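You operate a simulated robot arm through the tools that you are given. There is no shell and no other tool.

You are at the controls of a simulated robot arm. One attempt, no reset.

## Task
Swap the empty mist bottle for the full plant food one and mist twice.
Fine: blue valve lever shut before the swap, open after; empty bottle in the small orange tray; change no other setting. Set down upright: clear bottle, what you pick out. Where these are worked on the way, their far stop is far enough and under half their travel is too little: blue valve lever.

Only the result counts: the job must be done as asked and must still hold three seconds after the hand-in. Knocking over, shifting, dropping, spilling or breaking anything else fails it.

## Robot
A 7-joint arm with a three-finger gripper, fixed in place. Base frame: the origin is at the foot of the arm, x ahead of it, y to its left, z up. Readings come in mm, rad, newtons and seconds.
With the tool pointing down near the work surface it reaches from about 480 to 940 mm from the base axis. Its first joint turns from -2.897 to 2.897 rad. Payload 2.69 kg.
The TCP is the grasp point between the finger pads, 29 mm short of the fingertips. In the tool frame z runs along the fingers and y along their closing line. Largest opening 120 mm; the body of the gripper starts 78 mm behind the TCP.
Orientation is that of the tool frame in the base frame, as a unit quaternion [w, x, y, z]. With the fingers straight down and closing along the base's y, the tool's x points along the base's -x, its y along +y and its z along -z.

## Interface
- The arm moves only by the tool drive_tool. Its arguments are lists of equal length, an entry for each row: "xyz": the shift along the tool's x, y, z in units of 150 mm (1.0 is 150 mm), a list of three; "turn": the turn, a rotation vector about the tool's x, y, z in units of 90 degrees (1.0 is 90 degrees), a list of three; "claw": the opening in per cent of the stroke, from 0 (shut) to 100 (fully open). In form: {"xyz": [[x, y, z], ...], "turn": [[rx, ry, rz], ...], "claw": [claw, ...]}. A call has 1 to 20 rows; each row is the pose to reach, as a shift and turn from the pose commanded when the call began, along the tool's axes at that moment. A call with a number of a shift or a turn outside -1 to 1 is refused whole. Rows are played at 5 a second. More than 50 mm and 0.15 rad between two rows, or a gripper value outside its range, and nothing of the call is played. Where a pose cannot be reached the arm comes as near as it can. A force on the tool above 40 N (or 10 N above the force at the start of the call, whichever is more), or a blocked arm, ends the call early, and 0.2 s more pass. The fingers move at their own pace and stop on an object; they squeeze with about 32 N. The grip force told is the motor's: it shows also when the fingers shut on nothing. Time passes only in rows, and 0.2 s behind the last, so rows that repeat a pose let the fingers close. The reply holds the time, the measured pose of the TCP, the force on the tool along the base axes, the opening and the grip force, in the units named above and with some noise, with the torque about the TCP (base axes, N m) and any sound that the robot's microphone picked up.
- Cameras (640 x 400 px; columns grow to the right, rows downward): "scene" is fixed at [220.5, -499.6, 1402.4]; the picture's right is [0.45, -0.89, 0.00], its down [-0.59, -0.30, -0.75] and it looks along [0.67, 0.34, -0.67] (base axes); focal length 318 px, centre (320, 200). "wrist" rides on the gripper at [63, 0, -104] in the tool frame; the picture's right is [0.00, 1.00, 0.00], its down [-0.83, 0.00, -0.56] and it looks along [-0.56, 0.00, 0.83] (tool axes); focal length 275 px, centre (320, 200). There is no depth. A picture from a camera that has moved, and an enlarged one, comes with that camera's place and axes in the base frame and with its lens.
- camera(camera): a new picture of that camera. No time passes.
- slide_trunk(by): slides the trunk up (or, below 0, down) by that many mm; the arm rides with it, the base frame stays. It gives what a move gives, with no picture.
- close_up(camera, box): a new picture of the part [left, top, right, bottom] of that camera's present view, enlarged. No time passes.
- finish_job(): hands the job in; it is judged then, once.

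Places have to be worked out from the pictures, the camera data and where the tool is seen. Open the gripper and draw the arm clear of the work before you hand the job in, unless the task says otherwise.

The tools are called after "Request:" as name(argument=value, ...) on one line, values as JSON. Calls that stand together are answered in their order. drive_tool: Moves the arm, as the interface text tells. Its arguments: {"type":"object","properties":{"xyz":{"type":"array"},"turn":{"type":"array"},"claw":{"type":"array"}},"required":["xyz","turn","claw"]} The other tools are called the same way: slide_trunk (by) slides the trunk up or down; camera (camera) takes a picture; close_up (camera, box) takes an enlarged picture of a part of a camera's view; finish_job () hands the job in.

At the start:

```text
time_s: 0.0
ee_pos: [493.6, -65.0, 1140.5]
tool_rot: [0.0, -0.001, 1.0, 0.0]
force: [-0.7, -0.9, 0.8]
ft_torque: [0.0, 0.0, 0.02]
gripper_width: 120.0
grasp_force: 0.1
trunk travel left (down, up): [-575.0, 38.0]
```

scene: 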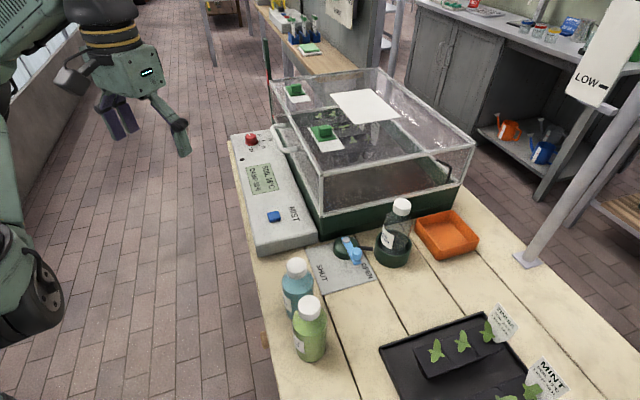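
wrist: 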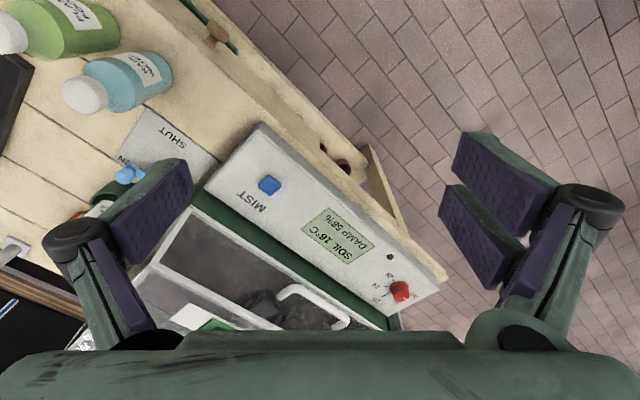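

I start by looking closely at the bottles, the valve and the panel.

Request:
close_up(camera="scene", box=[270, 180, 490, 370])

Request:
close_up(camera="scene", box=[220, 110, 380, 260])

Request:
close_up(camera="wrist", box=[0, 0, 300, 250])

Request:
close_up(camera="scene", box=[300, 200, 420, 290])

```text
2.11 times, centred on (380, 275) of scene
camera zoom: at [220.5, -499.6, 1402.4], right [0.45, -0.89, 0.0], down [-0.59, -0.3, -0.75], along [0.67, 0.34, -0.67], focal length 669 px, centre (194, 42)
```

zoom: 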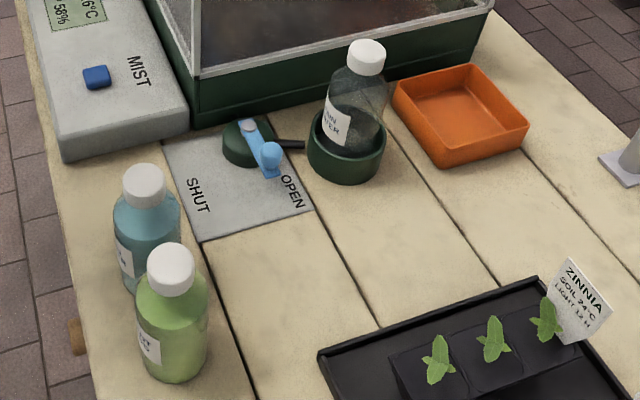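

```text
2.67 times, centred on (300, 185) of scene
camera zoom: at [220.5, -499.6, 1402.4], right [0.45, -0.89, 0.0], down [-0.59, -0.3, -0.75], along [0.67, 0.34, -0.67], focal length 847 px, centre (373, 240)
```

zoom: 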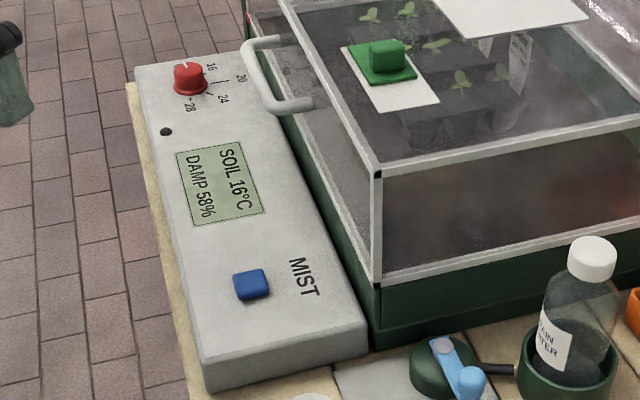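

```text
1.60 times, centred on (150, 125) of wrist
camera zoom: at [431.5, -66.4, 1243.7], right [0.0, 1.0, 0.0], down [0.83, 0.0, 0.56], along [0.56, 0.0, -0.83], focal length 440 px, centre (592, 320)
```

zoom: 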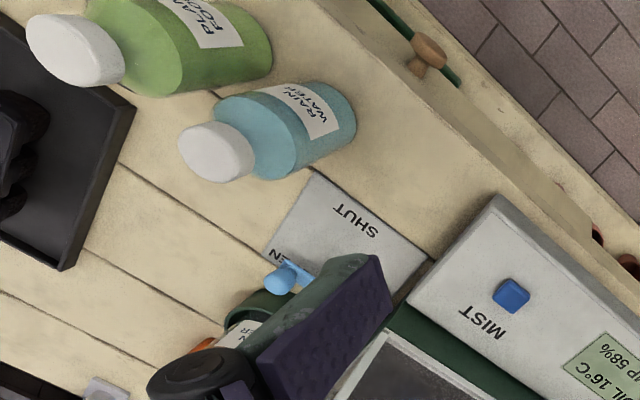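

```text
4.44 times, centred on (360, 245) of scene
camera zoom: at [220.5, -499.6, 1402.4], right [0.45, -0.89, 0.0], down [-0.59, -0.3, -0.75], along [0.67, 0.34, -0.67], focal length 1412 px, centre (142, 0)
```

zoom: 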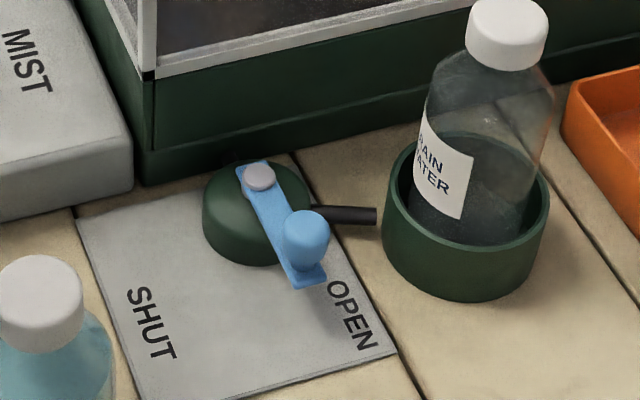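

The green bottle carries the "PLANT FOOD" label, the clear empty one sits in the cup, and the lever points to OPEN. The table looks to be near z = 808 mm, turned about 45° from the base. I'll move the wrist, turned 45°, to look down on the valve and cup.

Request:
drive_tool(xyz=[[-0.055, -0.167, 0], [-0.11, -0.333, 0], [-0.165, -0.5, 0], [-0.22, -0.667, 0], [-0.275, -0.833, 0], [-0.33, -1.0, 0], [-0.33, -1.0, 0]], turn=[[0, 0, 0.083], [0, 0, 0.167], [0, 0, 0.25], [0, 0, 0.333], [0, 0, 0.417], [0, 0, 0.5], [0, 0, 0.5]], claw=[100, 100, 100, 100, 100, 100, 100])

Request:
camera(camera="wrist")

Request:
camera(camera="scene")

```text
time_s: 1.6
ee_pos: [543.9, -214.5, 1139.5]
tool_rot: [0.0, 0.383, 0.924, 0.0]
force: [0.1, 0.8, 0.3]
ft_torque: [-0.01, 0.0, 0.01]
gripper_width: 120.1
grasp_force: 0.1
trunk travel left (down, up): [-575.0, 38.0]
```

```text
taken
camera wrist: at [501.5, -171.0, 1243.0], right [0.7, 0.71, 0.0], down [0.59, -0.59, 0.56], along [0.39, -0.39, -0.83], focal length 275 px, centre (320, 200)
```

wrist: 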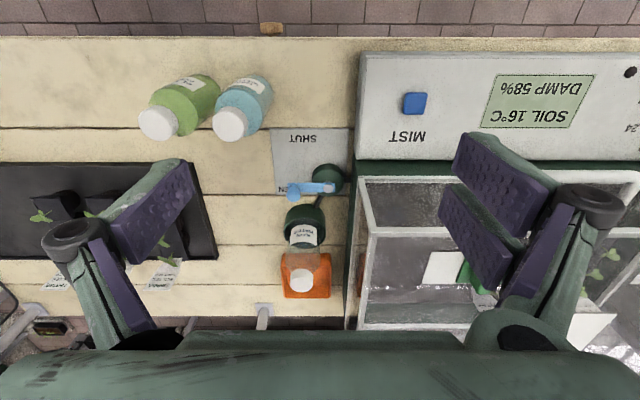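

```text
taken
```

scene: 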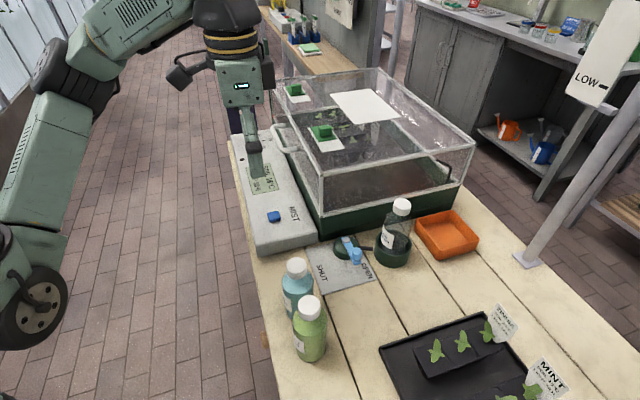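

The wrist camera is now lined up with the table. I'll take close-ups to measure the positions.

Request:
close_up(camera="wrist", box=[120, 60, 360, 210])

Request:
close_up(camera="wrist", box=[250, 120, 370, 310])

Request:
close_up(camera="wrist", box=[350, 50, 640, 200])

```text
2.67 times, centred on (240, 135) of wrist
camera zoom: at [501.5, -171.0, 1243.0], right [0.7, 0.71, 0.0], down [0.59, -0.59, 0.56], along [0.39, -0.39, -0.83], focal length 734 px, centre (533, 373)
```

zoom: 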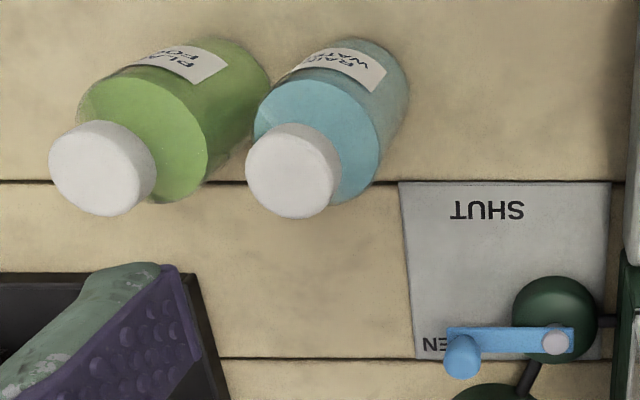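

```text
2.11 times, centred on (310, 215) of wrist
camera zoom: at [501.5, -171.0, 1243.0], right [0.7, 0.71, 0.0], down [0.59, -0.59, 0.56], along [0.39, -0.39, -0.83], focal length 580 px, centre (341, 168)
```

zoom: 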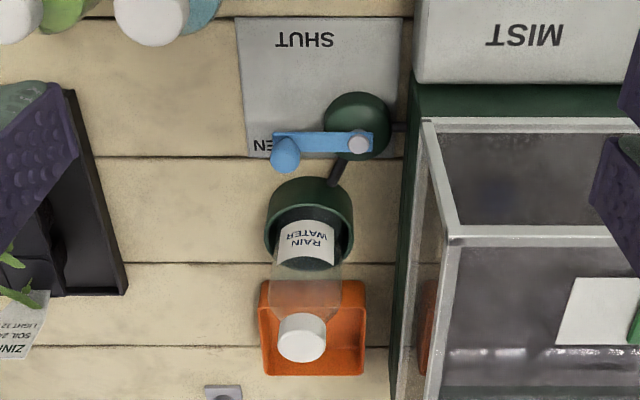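

```text
2.21 times, centred on (495, 125) of wrist
camera zoom: at [501.5, -171.0, 1243.0], right [0.7, 0.71, 0.0], down [0.59, -0.59, 0.56], along [0.39, -0.39, -0.83], focal length 608 px, centre (-66, 366)
```

zoom: 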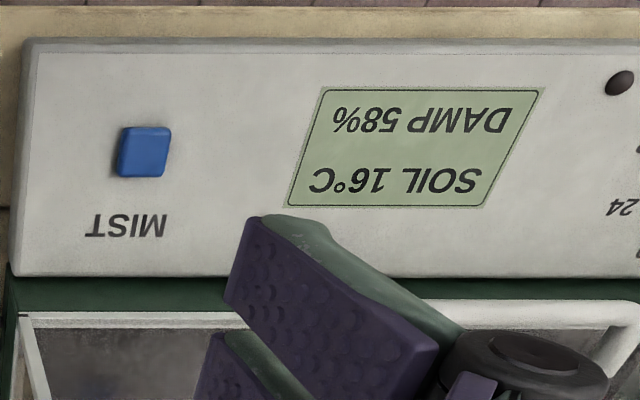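

Triangulating with E1 = (x−y)/√2 and E2 = (x+y)/√2: lever pivot ≈ (720, 246), knob ≈ (720, 192) with its top at z≈872, clear bottle ≈ (818, 205) with its cap at z≈969, green bottle ≈ (574, 56), and tray ≈ (970, 205). I'll move nearer the lever and lower the trunk for a closer look.

Request:
drive_tool(xyz=[[-0.2, -0.07, 0], [-0.4, -0.14, 0], [-0.6, -0.21, 0], [-0.8, -0.28, 0], [-0.8, -0.28, 0]], turn=[[0, 0, 0], [0, 0, 0], [0, 0, 0], [0, 0, 0], [0, 0, 0]], claw=[50, 0, 0, 0, 0])

Request:
slide_trunk(by=-130)

Request:
camera(camera="wrist")

Request:
camera(camera="scene")

```text
time_s: 2.8
ee_pos: [597.4, -329.5, 1139.6]
tool_rot: [0.0, 0.383, 0.924, 0.0]
force: [-0.4, 0.1, 0.3]
ft_torque: [-0.01, -0.01, 0.02]
gripper_width: 32.4
grasp_force: 1.4
trunk travel left (down, up): [-575.0, 38.0]
```

```text
time_s: 4.4
ee_pos: [598.0, -329.0, 1010.4]
tool_rot: [0.0, 0.382, 0.924, 0.0]
force: [0.0, 0.4, 0.3]
ft_torque: [0.01, 0.03, 0.0]
gripper_width: 0.0
grasp_force: 28.7
trunk travel left (down, up): [-445.0, 168.0]
```

```text
taken
camera wrist: at [554.4, -284.9, 1113.6], right [0.7, 0.71, 0.0], down [0.59, -0.58, 0.56], along [0.4, -0.39, -0.83], focal length 275 px, centre (320, 200)
```

wrist: 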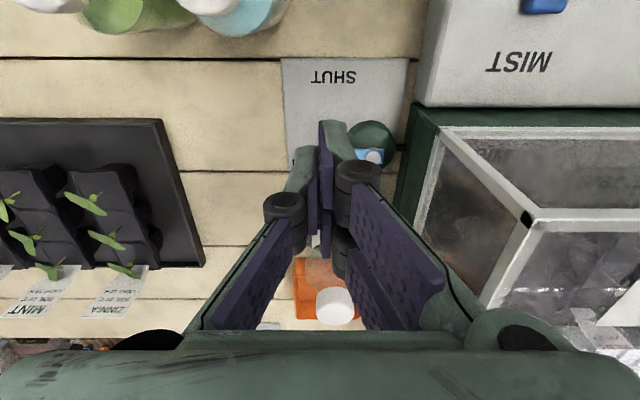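

```text
taken
```

scene: 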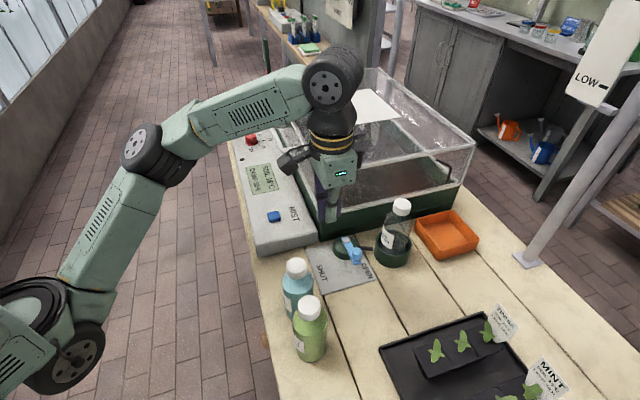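

The closed fingers hide the lever, so I'll open them for a clear view from here.

Request:
drive_tool(xyz=[[0, 0, 0], [0, 0, 0], [0, 0, 0], [0, 0, 0], [0, 0, 0], [0, 0, 0]], turn=[[0, 0, 0], [0, 0, 0], [0, 0, 0], [0, 0, 0], [0, 0, 0], [0, 0, 0]], claw=[100, 100, 100, 100, 100, 100])

Request:
close_up(camera="wrist", box=[220, 40, 460, 340])

Request:
close_up(camera="wrist", box=[260, 40, 440, 190])

```text
time_s: 5.8
ee_pos: [599.1, -329.4, 1009.9]
tool_rot: [0.0, 0.383, 0.924, 0.0]
force: [0.1, 0.0, -0.4]
ft_torque: [0.01, 0.0, -0.02]
gripper_width: 105.7
grasp_force: 0.1
trunk travel left (down, up): [-445.0, 168.0]
```

```text
1.33 times, centred on (340, 190) of wrist
camera zoom: at [554.5, -285.0, 1113.5], right [0.7, 0.71, 0.0], down [0.59, -0.58, 0.56], along [0.4, -0.39, -0.83], focal length 367 px, centre (293, 213)
```

zoom: 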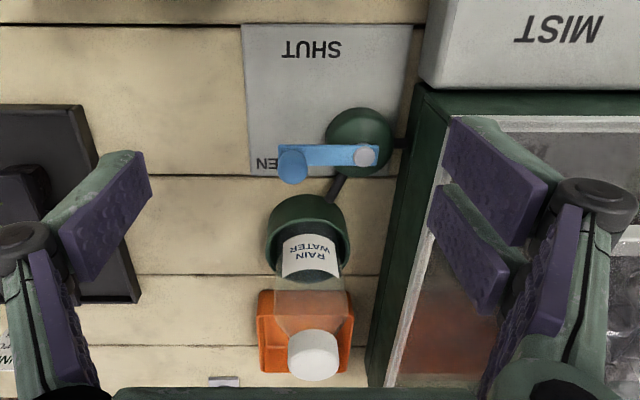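

```text
2.67 times, centred on (350, 115) of wrist
camera zoom: at [554.5, -285.0, 1113.5], right [0.7, 0.71, 0.0], down [0.59, -0.58, 0.56], along [0.4, -0.39, -0.83], focal length 734 px, centre (240, 427)
```

zoom: 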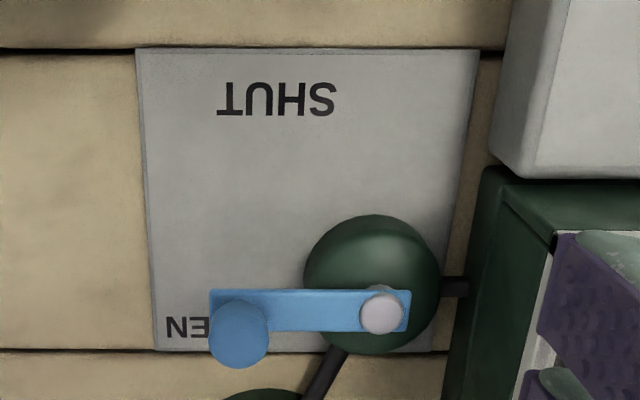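

The knob is at about (E1 718, E2 190), r≈11, and the pivot at (718, 247). I'll shut the fingers and come down on the cup side of the knob.

Request:
drive_tool(xyz=[[-0.2, 0, 0], [-0.4, 0, 0], [-0.623, 0, 0], [-0.623, 0, 0], [-0.623, 0, 0], [-0.623, 0, 0], [-0.623, 0, 0.2], [-0.623, 0, 0.4], [-0.623, 0, 0.6], [-0.623, 0, 0.75], [-0.623, 0, 0.85], [-0.623, 0, 0.85]], turn=[[0, 0, 0], [0, 0, 0], [0, 0, 0], [0, 0, 0], [0, 0, 0], [0, 0, 0], [0, 0, 0], [0, 0, 0], [0, 0, 0], [0, 0, 0], [0, 0, 0], [0, 0, 0]], claw=[0, 0, 0, 0, 0, 0, 0, 0, 0, 0, 0, 0])

Request:
close_up(camera="scene", box=[280, 170, 480, 300])

Request:
camera(camera="wrist")

```text
time_s: 8.2
ee_pos: [663.0, -395.6, 895.7]
tool_rot: [0.008, 0.383, 0.924, -0.003]
force: [-2.0, 3.5, 19.0]
ft_torque: [0.36, 0.29, -0.2]
gripper_width: 0.0
grasp_force: 28.4
out of reach, approached as far as the arm can: row 2, 3, 4, 5, 6
trunk travel left (down, up): [-445.0, 168.0]
stopped in row 11: the force on the tool passed its limit at 52 N (the readings are from after the stop); the commanded pose is now the measured one
```

```text
3.08 times, centred on (380, 235) of scene
camera zoom: at [220.5, -499.6, 1402.4], right [0.45, -0.89, 0.0], down [-0.59, -0.3, -0.75], along [0.67, 0.34, -0.67], focal length 977 px, centre (135, 92)
```

zoom: 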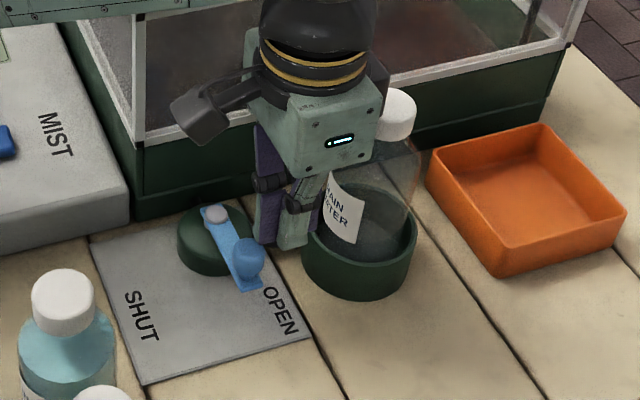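

```text
taken
camera wrist: at [618.4, -350.0, 998.2], right [0.7, 0.71, 0.0], down [0.58, -0.58, 0.57], along [0.4, -0.4, -0.82], focal length 275 px, centre (320, 200)
```

wrist: 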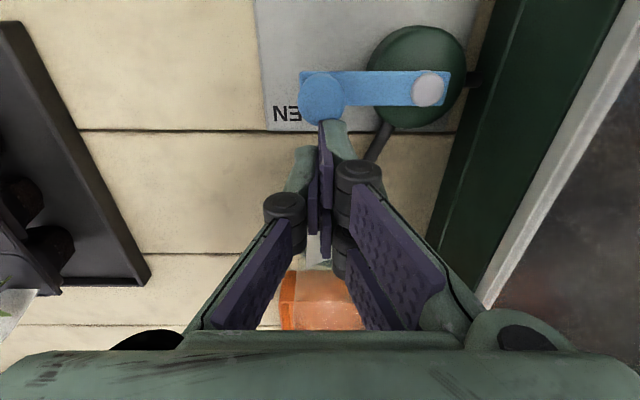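

The fingers are wider along the tool's x than I assumed: the tip landed on the knob's top edge at z≈867. This trunk height also limits reach. I'll raise the trunk, take out the small tilt, and then turn the gripper so it is thin along E1.

Request:
slide_trunk(by=150)

Request:
drive_tool(xyz=[[0, 0, 0], [0, 0, 0]], turn=[[0, 0.011, 0], [0, 0.011, 0]], claw=[0, 0])

Request:
close_up(camera="scene", box=[280, 170, 480, 300])

```text
time_s: 9.9
ee_pos: [663.8, -397.1, 1041.4]
tool_rot: [0.005, 0.383, 0.924, -0.002]
force: [0.3, 0.5, 0.5]
ft_torque: [0.0, -0.03, 0.03]
gripper_width: 0.0
grasp_force: 28.6
trunk travel left (down, up): [-595.0, 18.0]
```

```text
time_s: 10.5
ee_pos: [664.5, -394.6, 1041.2]
tool_rot: [-0.002, 0.381, 0.925, 0.001]
force: [0.1, 0.1, 0.5]
ft_torque: [0.01, 0.01, 0.02]
gripper_width: 0.0
grasp_force: 29.0
trunk travel left (down, up): [-595.0, 18.0]
```

```text
3.08 times, centred on (380, 235) of scene
camera zoom: at [220.5, -499.6, 1402.4], right [0.45, -0.89, 0.0], down [-0.59, -0.3, -0.75], along [0.67, 0.34, -0.67], focal length 977 px, centre (135, 92)
```

zoom: 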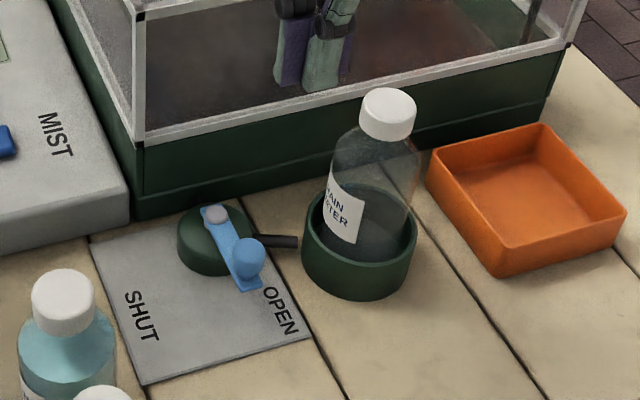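

Nothing was displaced. Now I'll turn the gripper by -90° so it closes along E1 with the camera on the -E2 side.

Request:
drive_tool(xyz=[[0, 0, 0], [0, 0, 0], [0, 0, 0], [0, 0, 0], [0, 0, 0], [0, 0, 0], [0, 0, 0], [0, 0, 0], [0, 0, 0], [0, 0, 0], [0, 0, 0], [0, 0, 0], [0, 0, 0]], turn=[[0, 0, -0.083], [0, 0, -0.167], [0, 0, -0.25], [0, 0, -0.333], [0, 0, -0.417], [0, 0, -0.5], [0, 0, -0.583], [0, 0, -0.667], [0, 0, -0.75], [0, 0, -0.833], [0, 0, -0.917], [0, 0, -1.0], [0, 0, -1.0]], claw=[0, 0, 0, 0, 0, 0, 0, 0, 0, 0, 0, 0, 0])

Request:
camera(camera="wrist")

Request:
camera(camera="scene")

```text
time_s: 13.3
ee_pos: [663.5, -396.3, 1041.9]
tool_rot: [-0.002, -0.384, 0.923, 0.001]
force: [0.4, -0.1, -0.2]
ft_torque: [-0.03, 0.02, 0.03]
gripper_width: 0.0
grasp_force: 29.0
trunk travel left (down, up): [-595.0, 18.0]
```

```text
taken
camera wrist: at [621.5, -441.6, 1145.3], right [-0.71, 0.7, 0.0], down [0.59, 0.59, 0.56], along [0.39, 0.4, -0.83], focal length 275 px, centre (320, 200)
```

wrist: 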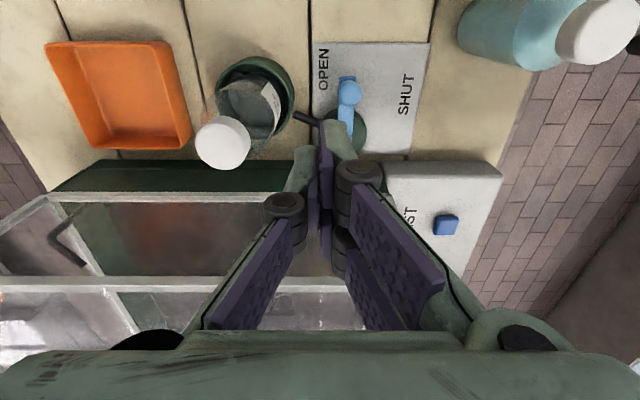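

```text
taken
```

scene: 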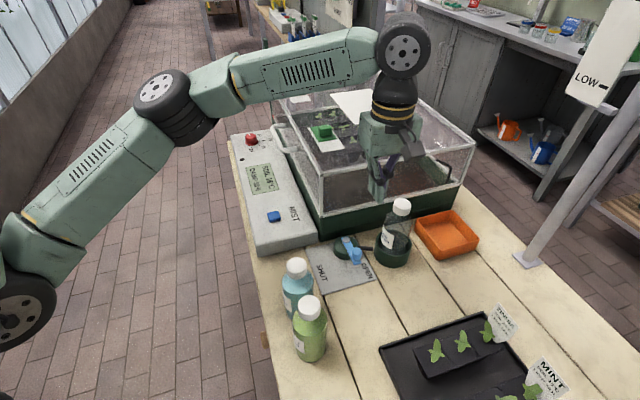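

The camera confirms the knob at about (E1 722, E2 188). I'll descend next to it on the +E1 side.

Request:
drive_tool(xyz=[[0, -0.02, 0.3], [0, -0.02, 0.6], [0, -0.02, 0.85], [0, -0.02, 0.96], [0, -0.02, 0.96]], turn=[[0, 0, 0], [0, 0, 0], [0, 0, 0], [0, 0, 0], [0, 0, 0]], claw=[0, 0, 0, 0, 0])

Request:
camera(camera="wrist")

Request:
close_up(camera="scene", box=[280, 170, 480, 300])

```text
time_s: 14.5
ee_pos: [665.6, -397.6, 895.3]
tool_rot: [-0.001, -0.382, 0.924, 0.002]
force: [0.4, 0.1, 1.0]
ft_torque: [-0.04, 0.01, 0.01]
gripper_width: 0.0
grasp_force: 28.6
trunk travel left (down, up): [-595.0, 18.0]
```

```text
taken
camera wrist: at [623.6, -444.2, 1000.0], right [-0.71, 0.7, 0.0], down [0.59, 0.59, 0.56], along [0.39, 0.4, -0.83], focal length 275 px, centre (320, 200)
```

wrist: 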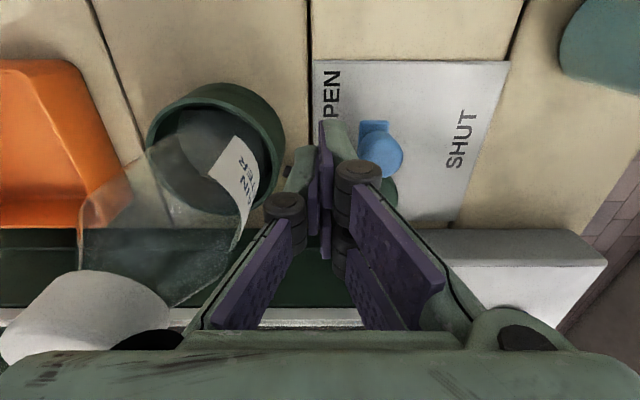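

```text
3.08 times, centred on (380, 235) of scene
camera zoom: at [220.5, -499.6, 1402.4], right [0.45, -0.89, 0.0], down [-0.59, -0.3, -0.75], along [0.67, 0.34, -0.67], focal length 977 px, centre (135, 92)
```

zoom: 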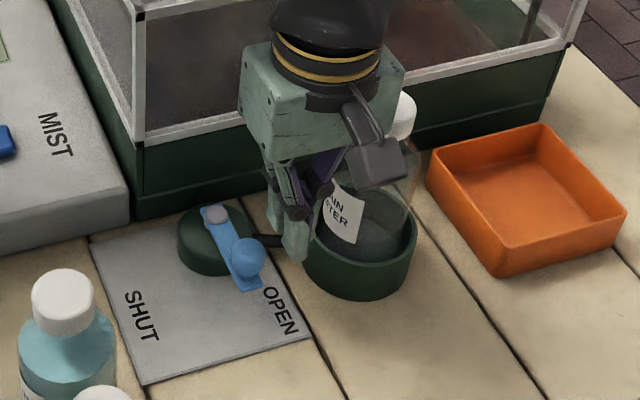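

If I go lower in this orientation, the gripper body would come too close to the clear bottle's cap. I'll lift, turn 45° back so the body lies diagonally clear of the bottle, then descend.

Request:
drive_tool(xyz=[[0.033, -0.053, -0.15], [0.033, -0.053, -0.2], [0.033, -0.053, -0.2], [0.033, -0.053, -0.2], [0.033, -0.053, -0.2], [0.033, -0.053, -0.2], [0.033, -0.053, -0.2], [0.033, -0.053, -0.2]], turn=[[0, 0, 0], [0, 0, 0.083], [0, 0, 0.167], [0, 0, 0.25], [0, 0, 0.333], [0, 0, 0.417], [0, 0, 0.5], [0, 0, 0.5]], claw=[0, 0, 0, 0, 0, 0, 0, 0])

Request:
camera(camera="wrist")

Request:
close_up(camera="scene", box=[280, 150, 480, 280])

```text
time_s: 16.3
ee_pos: [669.2, -407.4, 927.4]
tool_rot: [-0.002, 0.0, 1.0, 0.001]
force: [-0.8, 0.1, -0.1]
ft_torque: [-0.04, -0.01, -0.01]
gripper_width: 0.1
grasp_force: 29.1
trunk travel left (down, up): [-595.0, 18.0]
```

```text
taken
camera wrist: at [606.9, -408.2, 1031.6], right [0.0, 1.0, 0.0], down [0.83, 0.0, 0.55], along [0.55, 0.0, -0.83], focal length 275 px, centre (320, 200)
```

wrist: 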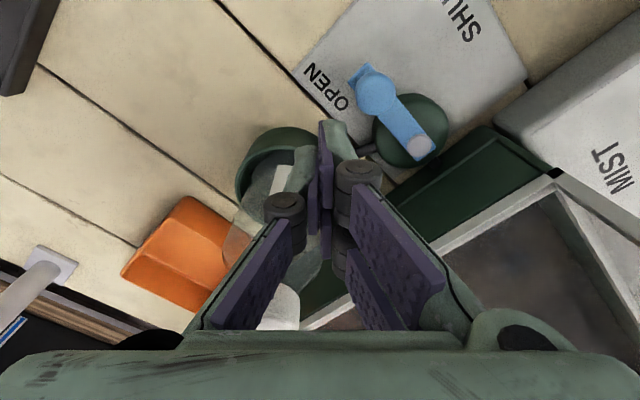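

```text
3.08 times, centred on (380, 215) of scene
camera zoom: at [220.5, -499.6, 1402.4], right [0.45, -0.89, 0.0], down [-0.59, -0.3, -0.75], along [0.67, 0.34, -0.67], focal length 977 px, centre (135, 154)
```

zoom: 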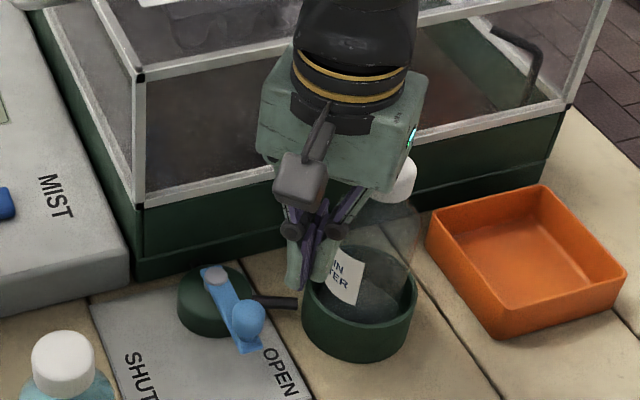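

The knob measures (x 643, y -377) and the pivot (684, -337). With the body now clear of the bottle, I'll lower the tip to about z=853.

Request:
drive_tool(xyz=[[0, 0, 0.15], [0, 0, 0.25], [0, 0, 0.305], [0, 0, 0.305]], turn=[[0, 0, 0], [0, 0, 0], [0, 0, 0], [0, 0, 0]], claw=[0, 0, 0, 0])

Request:
camera(camera="wrist")

Request:
close_up(camera="scene", box=[280, 170, 480, 300])

```text
time_s: 17.3
ee_pos: [668.4, -406.3, 881.3]
tool_rot: [-0.001, 0.0, 1.0, 0.002]
force: [0.4, 0.5, -0.5]
ft_torque: [0.0, -0.04, -0.05]
gripper_width: 0.0
grasp_force: 28.3
trunk travel left (down, up): [-595.0, 18.0]
```

```text
taken
camera wrist: at [606.7, -407.8, 985.7], right [-0.01, 1.0, 0.0], down [0.83, 0.0, 0.55], along [0.55, 0.01, -0.83], focal length 275 px, centre (320, 200)
```

wrist: 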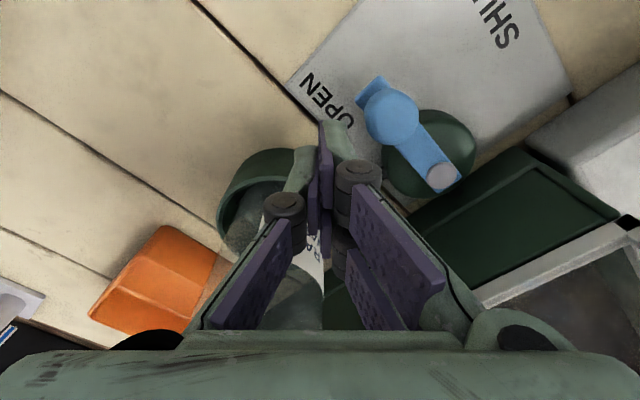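

```text
3.08 times, centred on (380, 235) of scene
camera zoom: at [220.5, -499.6, 1402.4], right [0.45, -0.89, 0.0], down [-0.59, -0.3, -0.75], along [0.67, 0.34, -0.67], focal length 977 px, centre (135, 92)
```

zoom: 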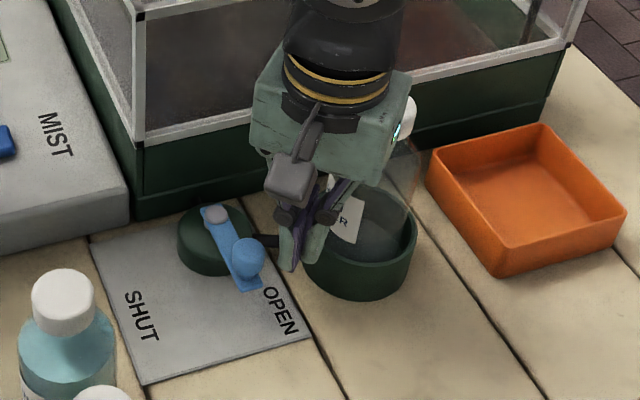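

The tip is beside the knob with no contact. Now I'll push the knob along the arc toward SHUT.

Request:
drive_tool(xyz=[[0.033, 0.049, 0], [0.0665, 0.0976, 0], [0.112, 0.125, 0], [0.1574, 0.1527, 0], [0.194, 0.191, 0], [0.2305, 0.2296, 0], [0.257, 0.276, 0], [0.2814, 0.3229, 0], [0.296, 0.375, 0], [0.3069, 0.4266, 0], [0.307, 0.48, 0], [0.3045, 0.5327, 0], [0.297, 0.568, 0], [0.2871, 0.602, 0], [0.2871, 0.602, 0]], turn=[[0, 0, 0], [0, 0, 0], [0, 0, 0], [0, 0, 0], [0, 0, 0], [0, 0, 0], [0, 0, 0], [0, 0, 0], [0, 0, 0], [0, 0, 0], [0, 0, 0], [0, 0, 0], [0, 0, 0], [0, 0, 0], [0, 0, 0]], claw=[0, 0, 0, 0, 0, 0, 0, 0, 0, 0, 0, 0, 0, 0, 0])

Request:
camera(camera="wrist")

Request:
close_up(camera="scene", box=[280, 170, 480, 300])

```text
time_s: 20.5
ee_pos: [625.5, -315.7, 882.4]
tool_rot: [-0.001, 0.0, 1.0, 0.002]
force: [-0.4, 0.4, -0.4]
ft_torque: [-0.02, -0.03, -0.02]
gripper_width: 0.0
grasp_force: 29.1
trunk travel left (down, up): [-595.0, 18.0]
```

```text
taken
camera wrist: at [563.6, -317.8, 986.5], right [-0.01, 1.0, 0.0], down [0.83, 0.0, 0.55], along [0.55, 0.01, -0.83], focal length 275 px, centre (320, 200)
```

wrist: 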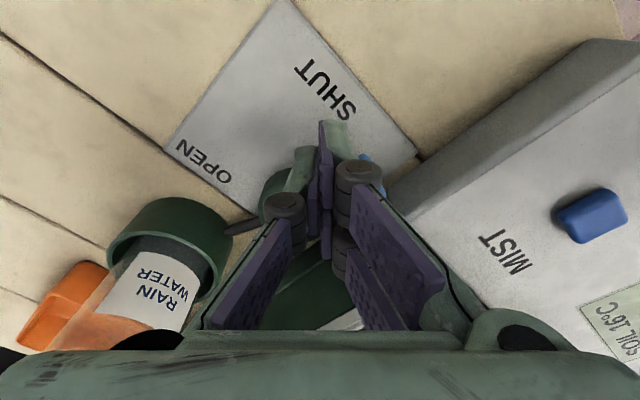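

```text
3.08 times, centred on (380, 235) of scene
camera zoom: at [220.5, -499.6, 1402.4], right [0.45, -0.89, 0.0], down [-0.59, -0.3, -0.75], along [0.67, 0.34, -0.67], focal length 977 px, centre (135, 92)
```

zoom: 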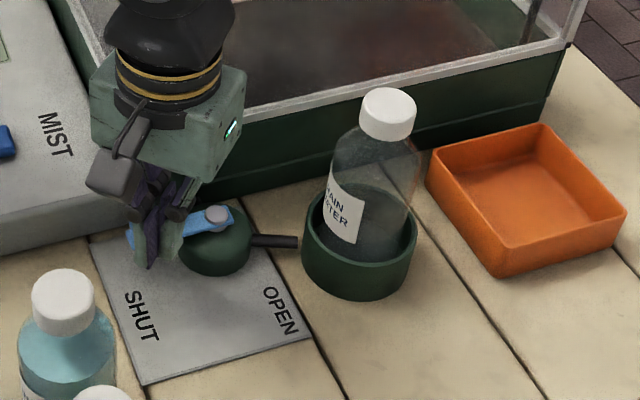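

The lever now points roughly along -E1 toward SHUT, with no residual force. I'll nudge on gently to find the stop.

Request:
drive_tool(xyz=[[-0.011, 0.018, 0], [-0.022, 0.037, 0], [-0.0335, 0.0552, 0], [-0.043, 0.07, 0], [-0.053, 0.084, 0]], turn=[[0, 0, 0], [0, 0, 0], [0, 0, 0], [0, 0, 0], [0, 0, 0]], claw=[0, 0, 0, 0, 0])

Request:
close_up(camera="scene", box=[280, 170, 480, 300])

```text
time_s: 21.4
ee_pos: [625.8, -314.8, 882.8]
tool_rot: [-0.004, 0.005, 1.0, -0.007]
force: [-2.6, -13.8, -2.2]
ft_torque: [-0.27, 0.11, -0.19]
gripper_width: 0.0
grasp_force: 28.6
trunk travel left (down, up): [-595.0, 18.0]
stopped in row 4: the force on the tool passed its limit at 42 N (the readings are from after the stop); the commanded pose is now the measured one
```

```text
3.08 times, centred on (380, 235) of scene
camera zoom: at [220.5, -499.6, 1402.4], right [0.45, -0.89, 0.0], down [-0.59, -0.3, -0.75], along [0.67, 0.34, -0.67], focal length 977 px, centre (135, 92)
```

zoom: 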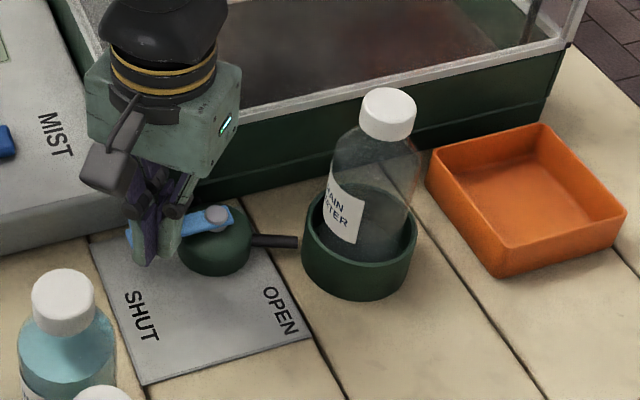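

The stop was reached with the lever pointing to SHUT. I'll back off from the knob and rise.

Request:
drive_tool(xyz=[[0.035, -0.035, 0], [0.08, -0.08, 0], [0.08, -0.08, -0.25], [0.08, -0.08, -0.55], [0.08, -0.08, -0.85], [0.08, -0.08, -0.95], [0.08, -0.08, -0.95]], turn=[[-0.009, -0.005, -0.006], [-0.009, -0.005, -0.006], [-0.009, -0.005, -0.006], [-0.009, -0.005, -0.006], [-0.009, -0.005, -0.006], [-0.009, -0.005, -0.006], [-0.009, -0.005, -0.006]], claw=[0, 0, 0, 0, 0, 0, 0])

Request:
close_up(camera="scene", box=[280, 170, 480, 300])

Request:
camera(camera="wrist")

```text
time_s: 23.0
ee_pos: [615.0, -324.9, 1026.5]
tool_rot: [0.001, -0.001, 1.0, 0.003]
force: [-0.1, -0.3, 0.3]
ft_torque: [-0.03, -0.01, 0.02]
gripper_width: 0.1
grasp_force: 28.4
trunk travel left (down, up): [-595.0, 18.0]
```

```text
3.08 times, centred on (380, 235) of scene
camera zoom: at [220.5, -499.6, 1402.4], right [0.45, -0.89, 0.0], down [-0.59, -0.3, -0.75], along [0.67, 0.34, -0.67], focal length 977 px, centre (135, 92)
```

zoom: 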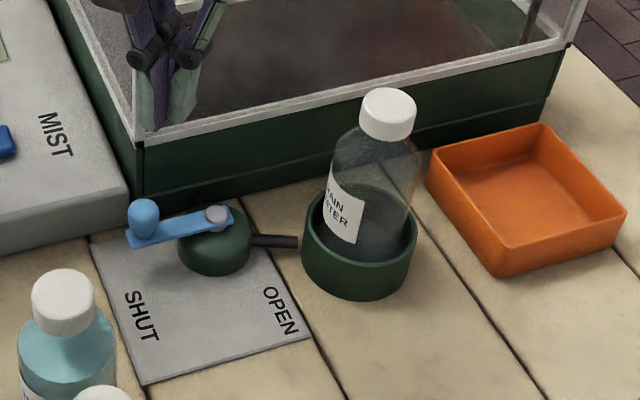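

```text
taken
camera wrist: at [553.4, -326.3, 1131.2], right [-0.01, 1.0, 0.0], down [0.83, 0.0, 0.56], along [0.56, 0.01, -0.83], focal length 275 px, centre (320, 200)
```

wrist: 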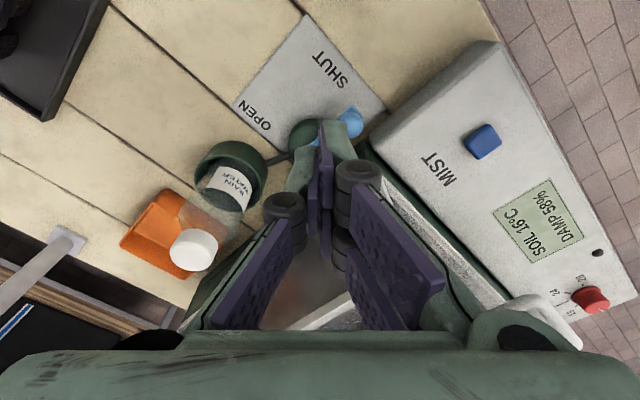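

The lever is at the SHUT stop. Now I'll turn back to close along E2 and open the fingers.

Request:
drive_tool(xyz=[[0, 0, 0], [0, 0, 0], [0, 0, 0], [0, 0, 0], [0, 0, 0], [0, 0, 0], [0, 0, 0]], turn=[[0, 0, 0.083], [0, 0, 0.167], [0, 0, 0.25], [0, 0, 0.333], [0, 0, 0.417], [0, 0, 0.5], [0, 0, 0.5]], claw=[100, 100, 100, 100, 100, 100, 100])

Request:
drive_tool(xyz=[[-0.06, 0, 0], [-0.12, 0, 0], [-0.18, 0, 0], [-0.24, 0, 0], [-0.3, 0, 0], [-0.3, 0, 0]], turn=[[0, -0.078, 0], [0, -0.156, 0], [0, -0.234, 0], [0, -0.311, 0], [0, -0.389, 0], [0, -0.389, 0]], claw=[100, 100, 100, 100, 100, 100])

Request:
camera(camera="wrist")

Request:
camera(camera="scene")

```text
time_s: 24.6
ee_pos: [615.2, -323.5, 1026.2]
tool_rot: [-0.001, 0.382, 0.924, 0.002]
force: [-0.4, -0.5, 0.1]
ft_torque: [0.0, 0.03, -0.01]
gripper_width: 119.1
grasp_force: 0.0
trunk travel left (down, up): [-595.0, 18.0]
```

```text
time_s: 26.0
ee_pos: [648.1, -354.7, 1025.3]
tool_rot: [0.278, 0.364, 0.881, -0.114]
force: [-0.5, 0.1, 0.5]
ft_torque: [-0.01, 0.0, -0.01]
gripper_width: 120.0
grasp_force: 0.0
trunk travel left (down, up): [-595.0, 18.0]
```

```text
taken
camera wrist: at [569.6, -277.1, 1073.9], right [0.7, 0.71, 0.0], down [0.26, -0.26, 0.93], along [0.66, -0.66, -0.36], focal length 275 px, centre (320, 200)
```

wrist: 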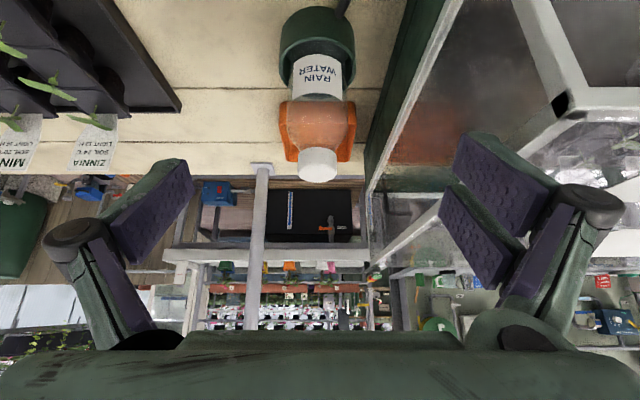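

```text
taken
```

scene: 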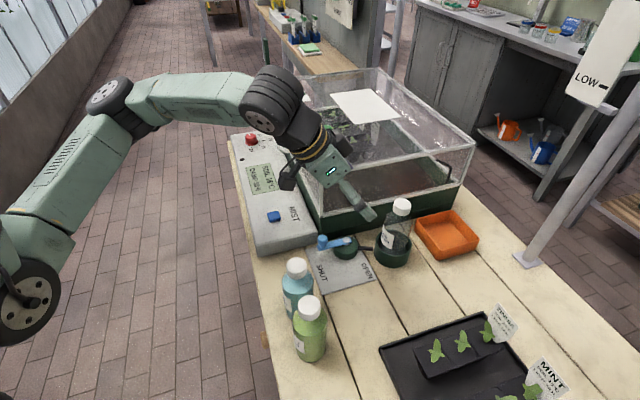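

Tilted 35°, the bottle is centred in view (E2≈205). I'll shift onto the approach line and advance most of the way.

Request:
drive_tool(xyz=[[-0.117, -0.015, 0], [-0.117, -0.015, 0.2], [-0.117, -0.015, 0.4], [-0.117, -0.015, 0.6], [-0.117, -0.015, 0.6]], turn=[[0, 0, 0], [0, 0, 0], [0, 0, 0], [0, 0, 0], [0, 0, 0]], claw=[100, 100, 100, 100, 100])

Request:
camera(camera="wrist")

Request:
close_up(camera="scene", box=[280, 150, 480, 280])

```text
time_s: 27.2
ee_pos: [691.1, -402.3, 960.2]
tool_rot: [0.278, 0.366, 0.881, -0.114]
force: [0.6, 0.3, 0.3]
ft_torque: [-0.03, -0.02, 0.0]
gripper_width: 120.0
grasp_force: 0.0
trunk travel left (down, up): [-595.0, 18.0]
```

```text
taken
camera wrist: at [614.1, -324.6, 1008.7], right [0.7, 0.71, 0.0], down [0.26, -0.26, 0.93], along [0.66, -0.65, -0.36], focal length 275 px, centre (320, 200)
```

wrist: 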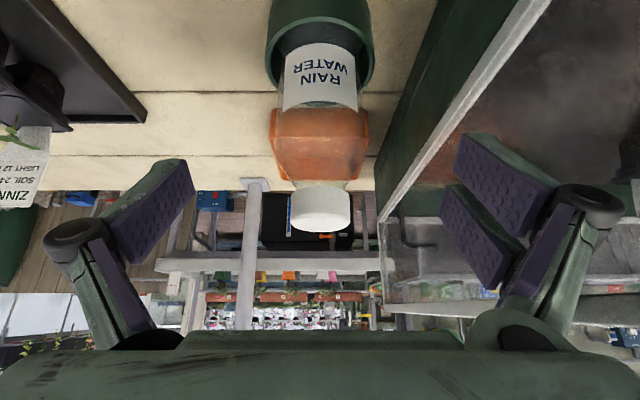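

```text
3.08 times, centred on (380, 215) of scene
camera zoom: at [220.5, -499.6, 1402.4], right [0.45, -0.89, 0.0], down [-0.59, -0.3, -0.75], along [0.67, 0.34, -0.67], focal length 977 px, centre (135, 154)
```

zoom: 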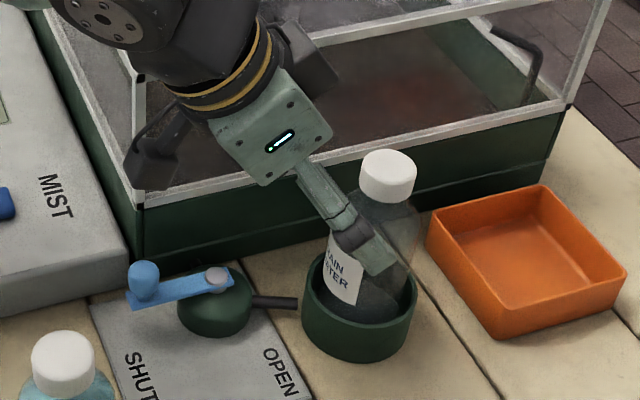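

Alignment is good (bottle E2≈204.5, cap midline at z≈955). I'll advance the last 75 mm along the tool axis.

Request:
drive_tool(xyz=[[0, 0, 0.17], [0, 0, 0.34], [0, 0, 0.5], [0, 0, 0.5]], turn=[[0, 0, 0], [0, 0, 0], [0, 0, 0], [0, 0, 0]], claw=[100, 100, 100, 100])

Request:
camera(camera="wrist")

Request:
close_up(camera="scene", box=[280, 150, 480, 280])

```text
time_s: 28.2
ee_pos: [723.4, -432.5, 898.8]
tool_rot: [0.278, 0.365, 0.881, -0.112]
force: [0.2, 0.3, 0.0]
ft_torque: [-0.01, 0.03, -0.02]
gripper_width: 120.4
grasp_force: 0.0
trunk travel left (down, up): [-595.0, 18.0]
```

```text
taken
camera wrist: at [645.3, -355.3, 947.0], right [0.7, 0.71, 0.0], down [0.26, -0.26, 0.93], along [0.66, -0.65, -0.36], focal length 275 px, centre (320, 200)
```

wrist: 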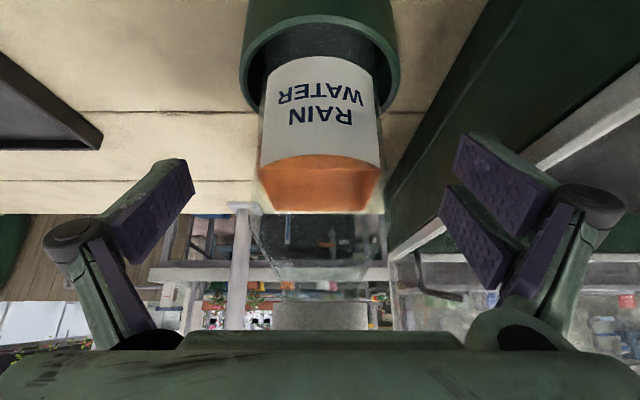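

```text
3.08 times, centred on (380, 215) of scene
camera zoom: at [220.5, -499.6, 1402.4], right [0.45, -0.89, 0.0], down [-0.59, -0.3, -0.75], along [0.67, 0.34, -0.67], focal length 977 px, centre (135, 154)
```

zoom: 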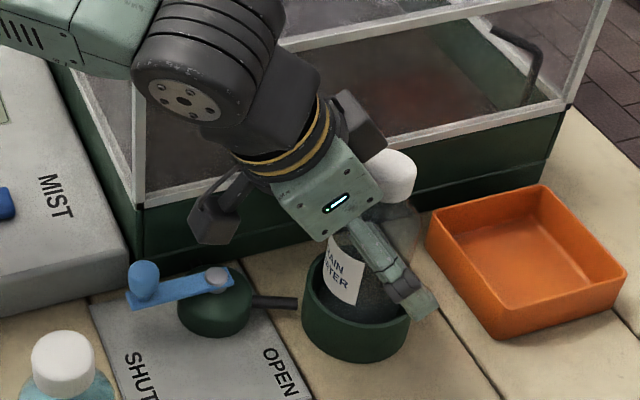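

The bottle is centred between the fingers and untouched. I'll close the gripper.

Request:
drive_tool(xyz=[[0, 0, 0], [0, 0, 0], [0, 0, 0], [0, 0, 0], [0, 0, 0], [0, 0, 0], [0, 0, 0]], turn=[[0, 0, 0], [0, 0, 0], [0, 0, 0], [0, 0, 0], [0, 0, 0], [0, 0, 0], [0, 0, 0]], claw=[0, 0, 0, 0, 0, 0, 0])

Request:
camera(camera="wrist")

Request:
close_up(camera="scene", box=[280, 150, 480, 280])

```text
time_s: 29.8
ee_pos: [723.3, -433.8, 899.2]
tool_rot: [0.278, 0.366, 0.881, -0.113]
force: [0.2, 0.2, 0.1]
ft_torque: [0.06, -0.04, 0.01]
gripper_width: 57.7
grasp_force: 31.8
trunk travel left (down, up): [-595.0, 18.0]
```

```text
taken
camera wrist: at [645.2, -355.0, 947.3], right [0.7, 0.71, 0.0], down [0.26, -0.26, 0.93], along [0.66, -0.65, -0.36], focal length 275 px, centre (320, 200)
```

wrist: 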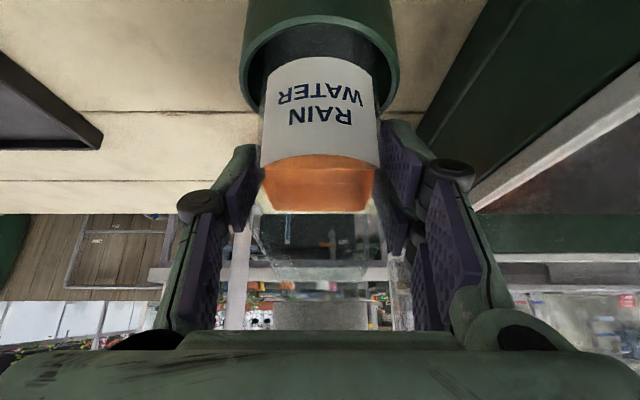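

```text
3.08 times, centred on (380, 215) of scene
camera zoom: at [220.5, -499.6, 1402.4], right [0.45, -0.89, 0.0], down [-0.59, -0.3, -0.75], along [0.67, 0.34, -0.67], focal length 977 px, centre (135, 154)
```

zoom: 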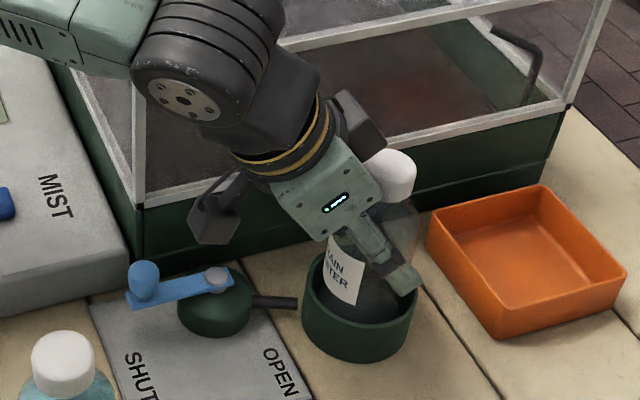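

The gripper stopped at 57.7 mm with firm force. I'll lift straight up 70 mm.

Request:
drive_tool(xyz=[[-0.038, 0, -0.055], [-0.096, 0, -0.137], [-0.172, 0, -0.246], [-0.2677, 0, -0.3823], [-0.2677, 0, -0.3823]], turn=[[0, 0, 0], [0, 0, 0], [0, 0, 0], [0, 0, 0], [0, 0, 0]], claw=[0, 0, 0, 0, 0])

Request:
camera(camera="wrist")

Request:
close_up(camera="scene", box=[280, 120, 480, 280])

```text
time_s: 31.0
ee_pos: [722.7, -431.4, 969.9]
tool_rot: [0.277, 0.365, 0.882, -0.112]
force: [0.0, -1.0, -0.6]
ft_torque: [0.0, -0.03, 0.0]
gripper_width: 57.9
grasp_force: 32.1
trunk travel left (down, up): [-595.0, 18.0]
```

```text
taken
camera wrist: at [645.9, -355.3, 1018.4], right [0.7, 0.71, 0.0], down [0.26, -0.26, 0.93], along [0.66, -0.65, -0.36], focal length 275 px, centre (320, 200)
```

wrist: 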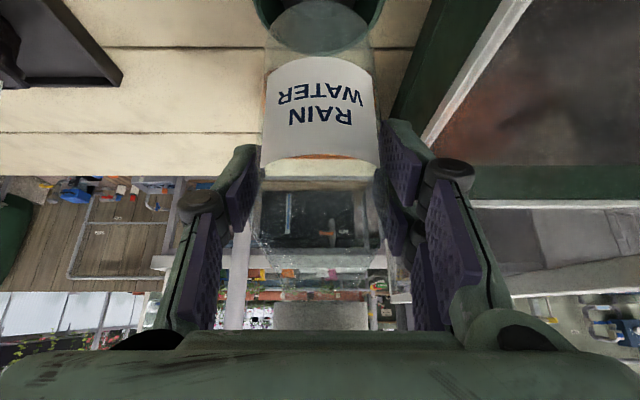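

```text
2.50 times, centred on (380, 200) of scene
camera zoom: at [220.5, -499.6, 1402.4], right [0.45, -0.89, 0.0], down [-0.59, -0.3, -0.75], along [0.67, 0.34, -0.67], focal length 794 px, centre (170, 200)
```

zoom: 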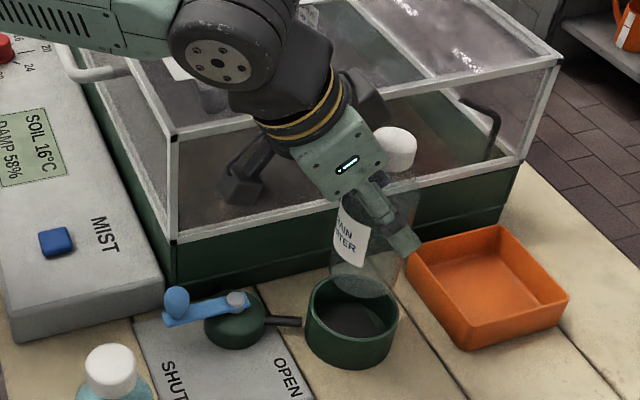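

The bottle hangs upright. The tray's rim centre measures about (E1 966, E2 210), so I'll carry the bottle out above it at this height.

Request:
drive_tool(xyz=[[-0.131, 0.003, 0.092], [-0.262, 0.006, 0.184], [-0.393, 0.01, 0.275], [-0.524, 0.013, 0.367], [-0.655, 0.017, 0.459], [-0.786, 0.02, 0.5507], [-0.786, 0.02, 0.5507]], turn=[[0, 0, 0], [0, 0, 0], [0, 0, 0], [0, 0, 0], [0, 0, 0], [0, 0, 0], [0, 0, 0]], claw=[0, 0, 0, 0, 0, 0, 0])

Request:
camera(camera="wrist")

Request:
close_up(camera="scene", box=[320, 130, 520, 290])

```text
time_s: 32.6
ee_pos: [828.0, -535.0, 968.8]
tool_rot: [0.277, 0.365, 0.882, -0.112]
force: [-0.3, 0.6, -0.8]
ft_torque: [0.0, -0.04, -0.01]
gripper_width: 57.8
grasp_force: 32.5
trunk travel left (down, up): [-595.0, 18.0]
```

```text
taken
camera wrist: at [749.2, -456.4, 1019.0], right [0.7, 0.71, 0.0], down [0.26, -0.26, 0.93], along [0.66, -0.65, -0.36], focal length 275 px, centre (320, 200)
```

wrist: 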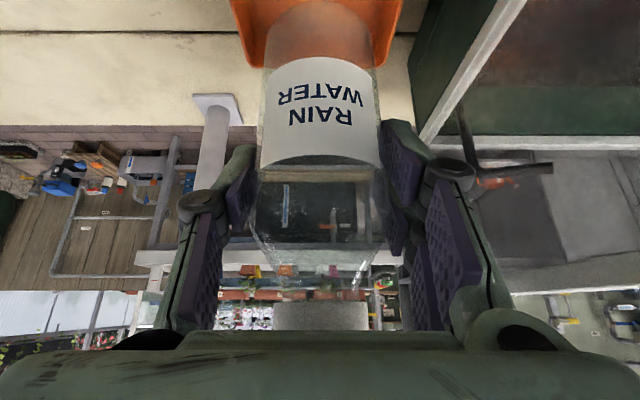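

```text
2.50 times, centred on (420, 210) of scene
camera zoom: at [220.5, -499.6, 1402.4], right [0.45, -0.89, 0.0], down [-0.59, -0.3, -0.75], along [0.67, 0.34, -0.67], focal length 794 px, centre (70, 175)
```

zoom: 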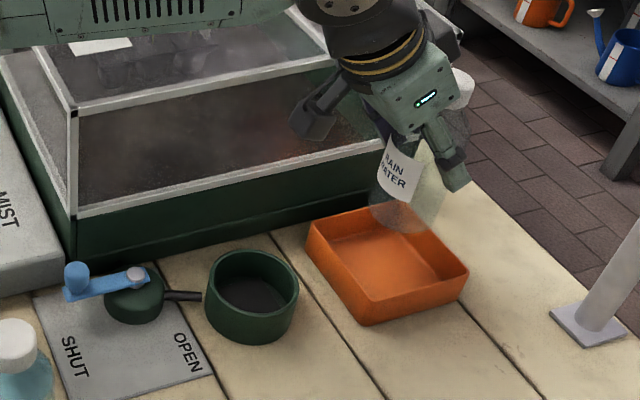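

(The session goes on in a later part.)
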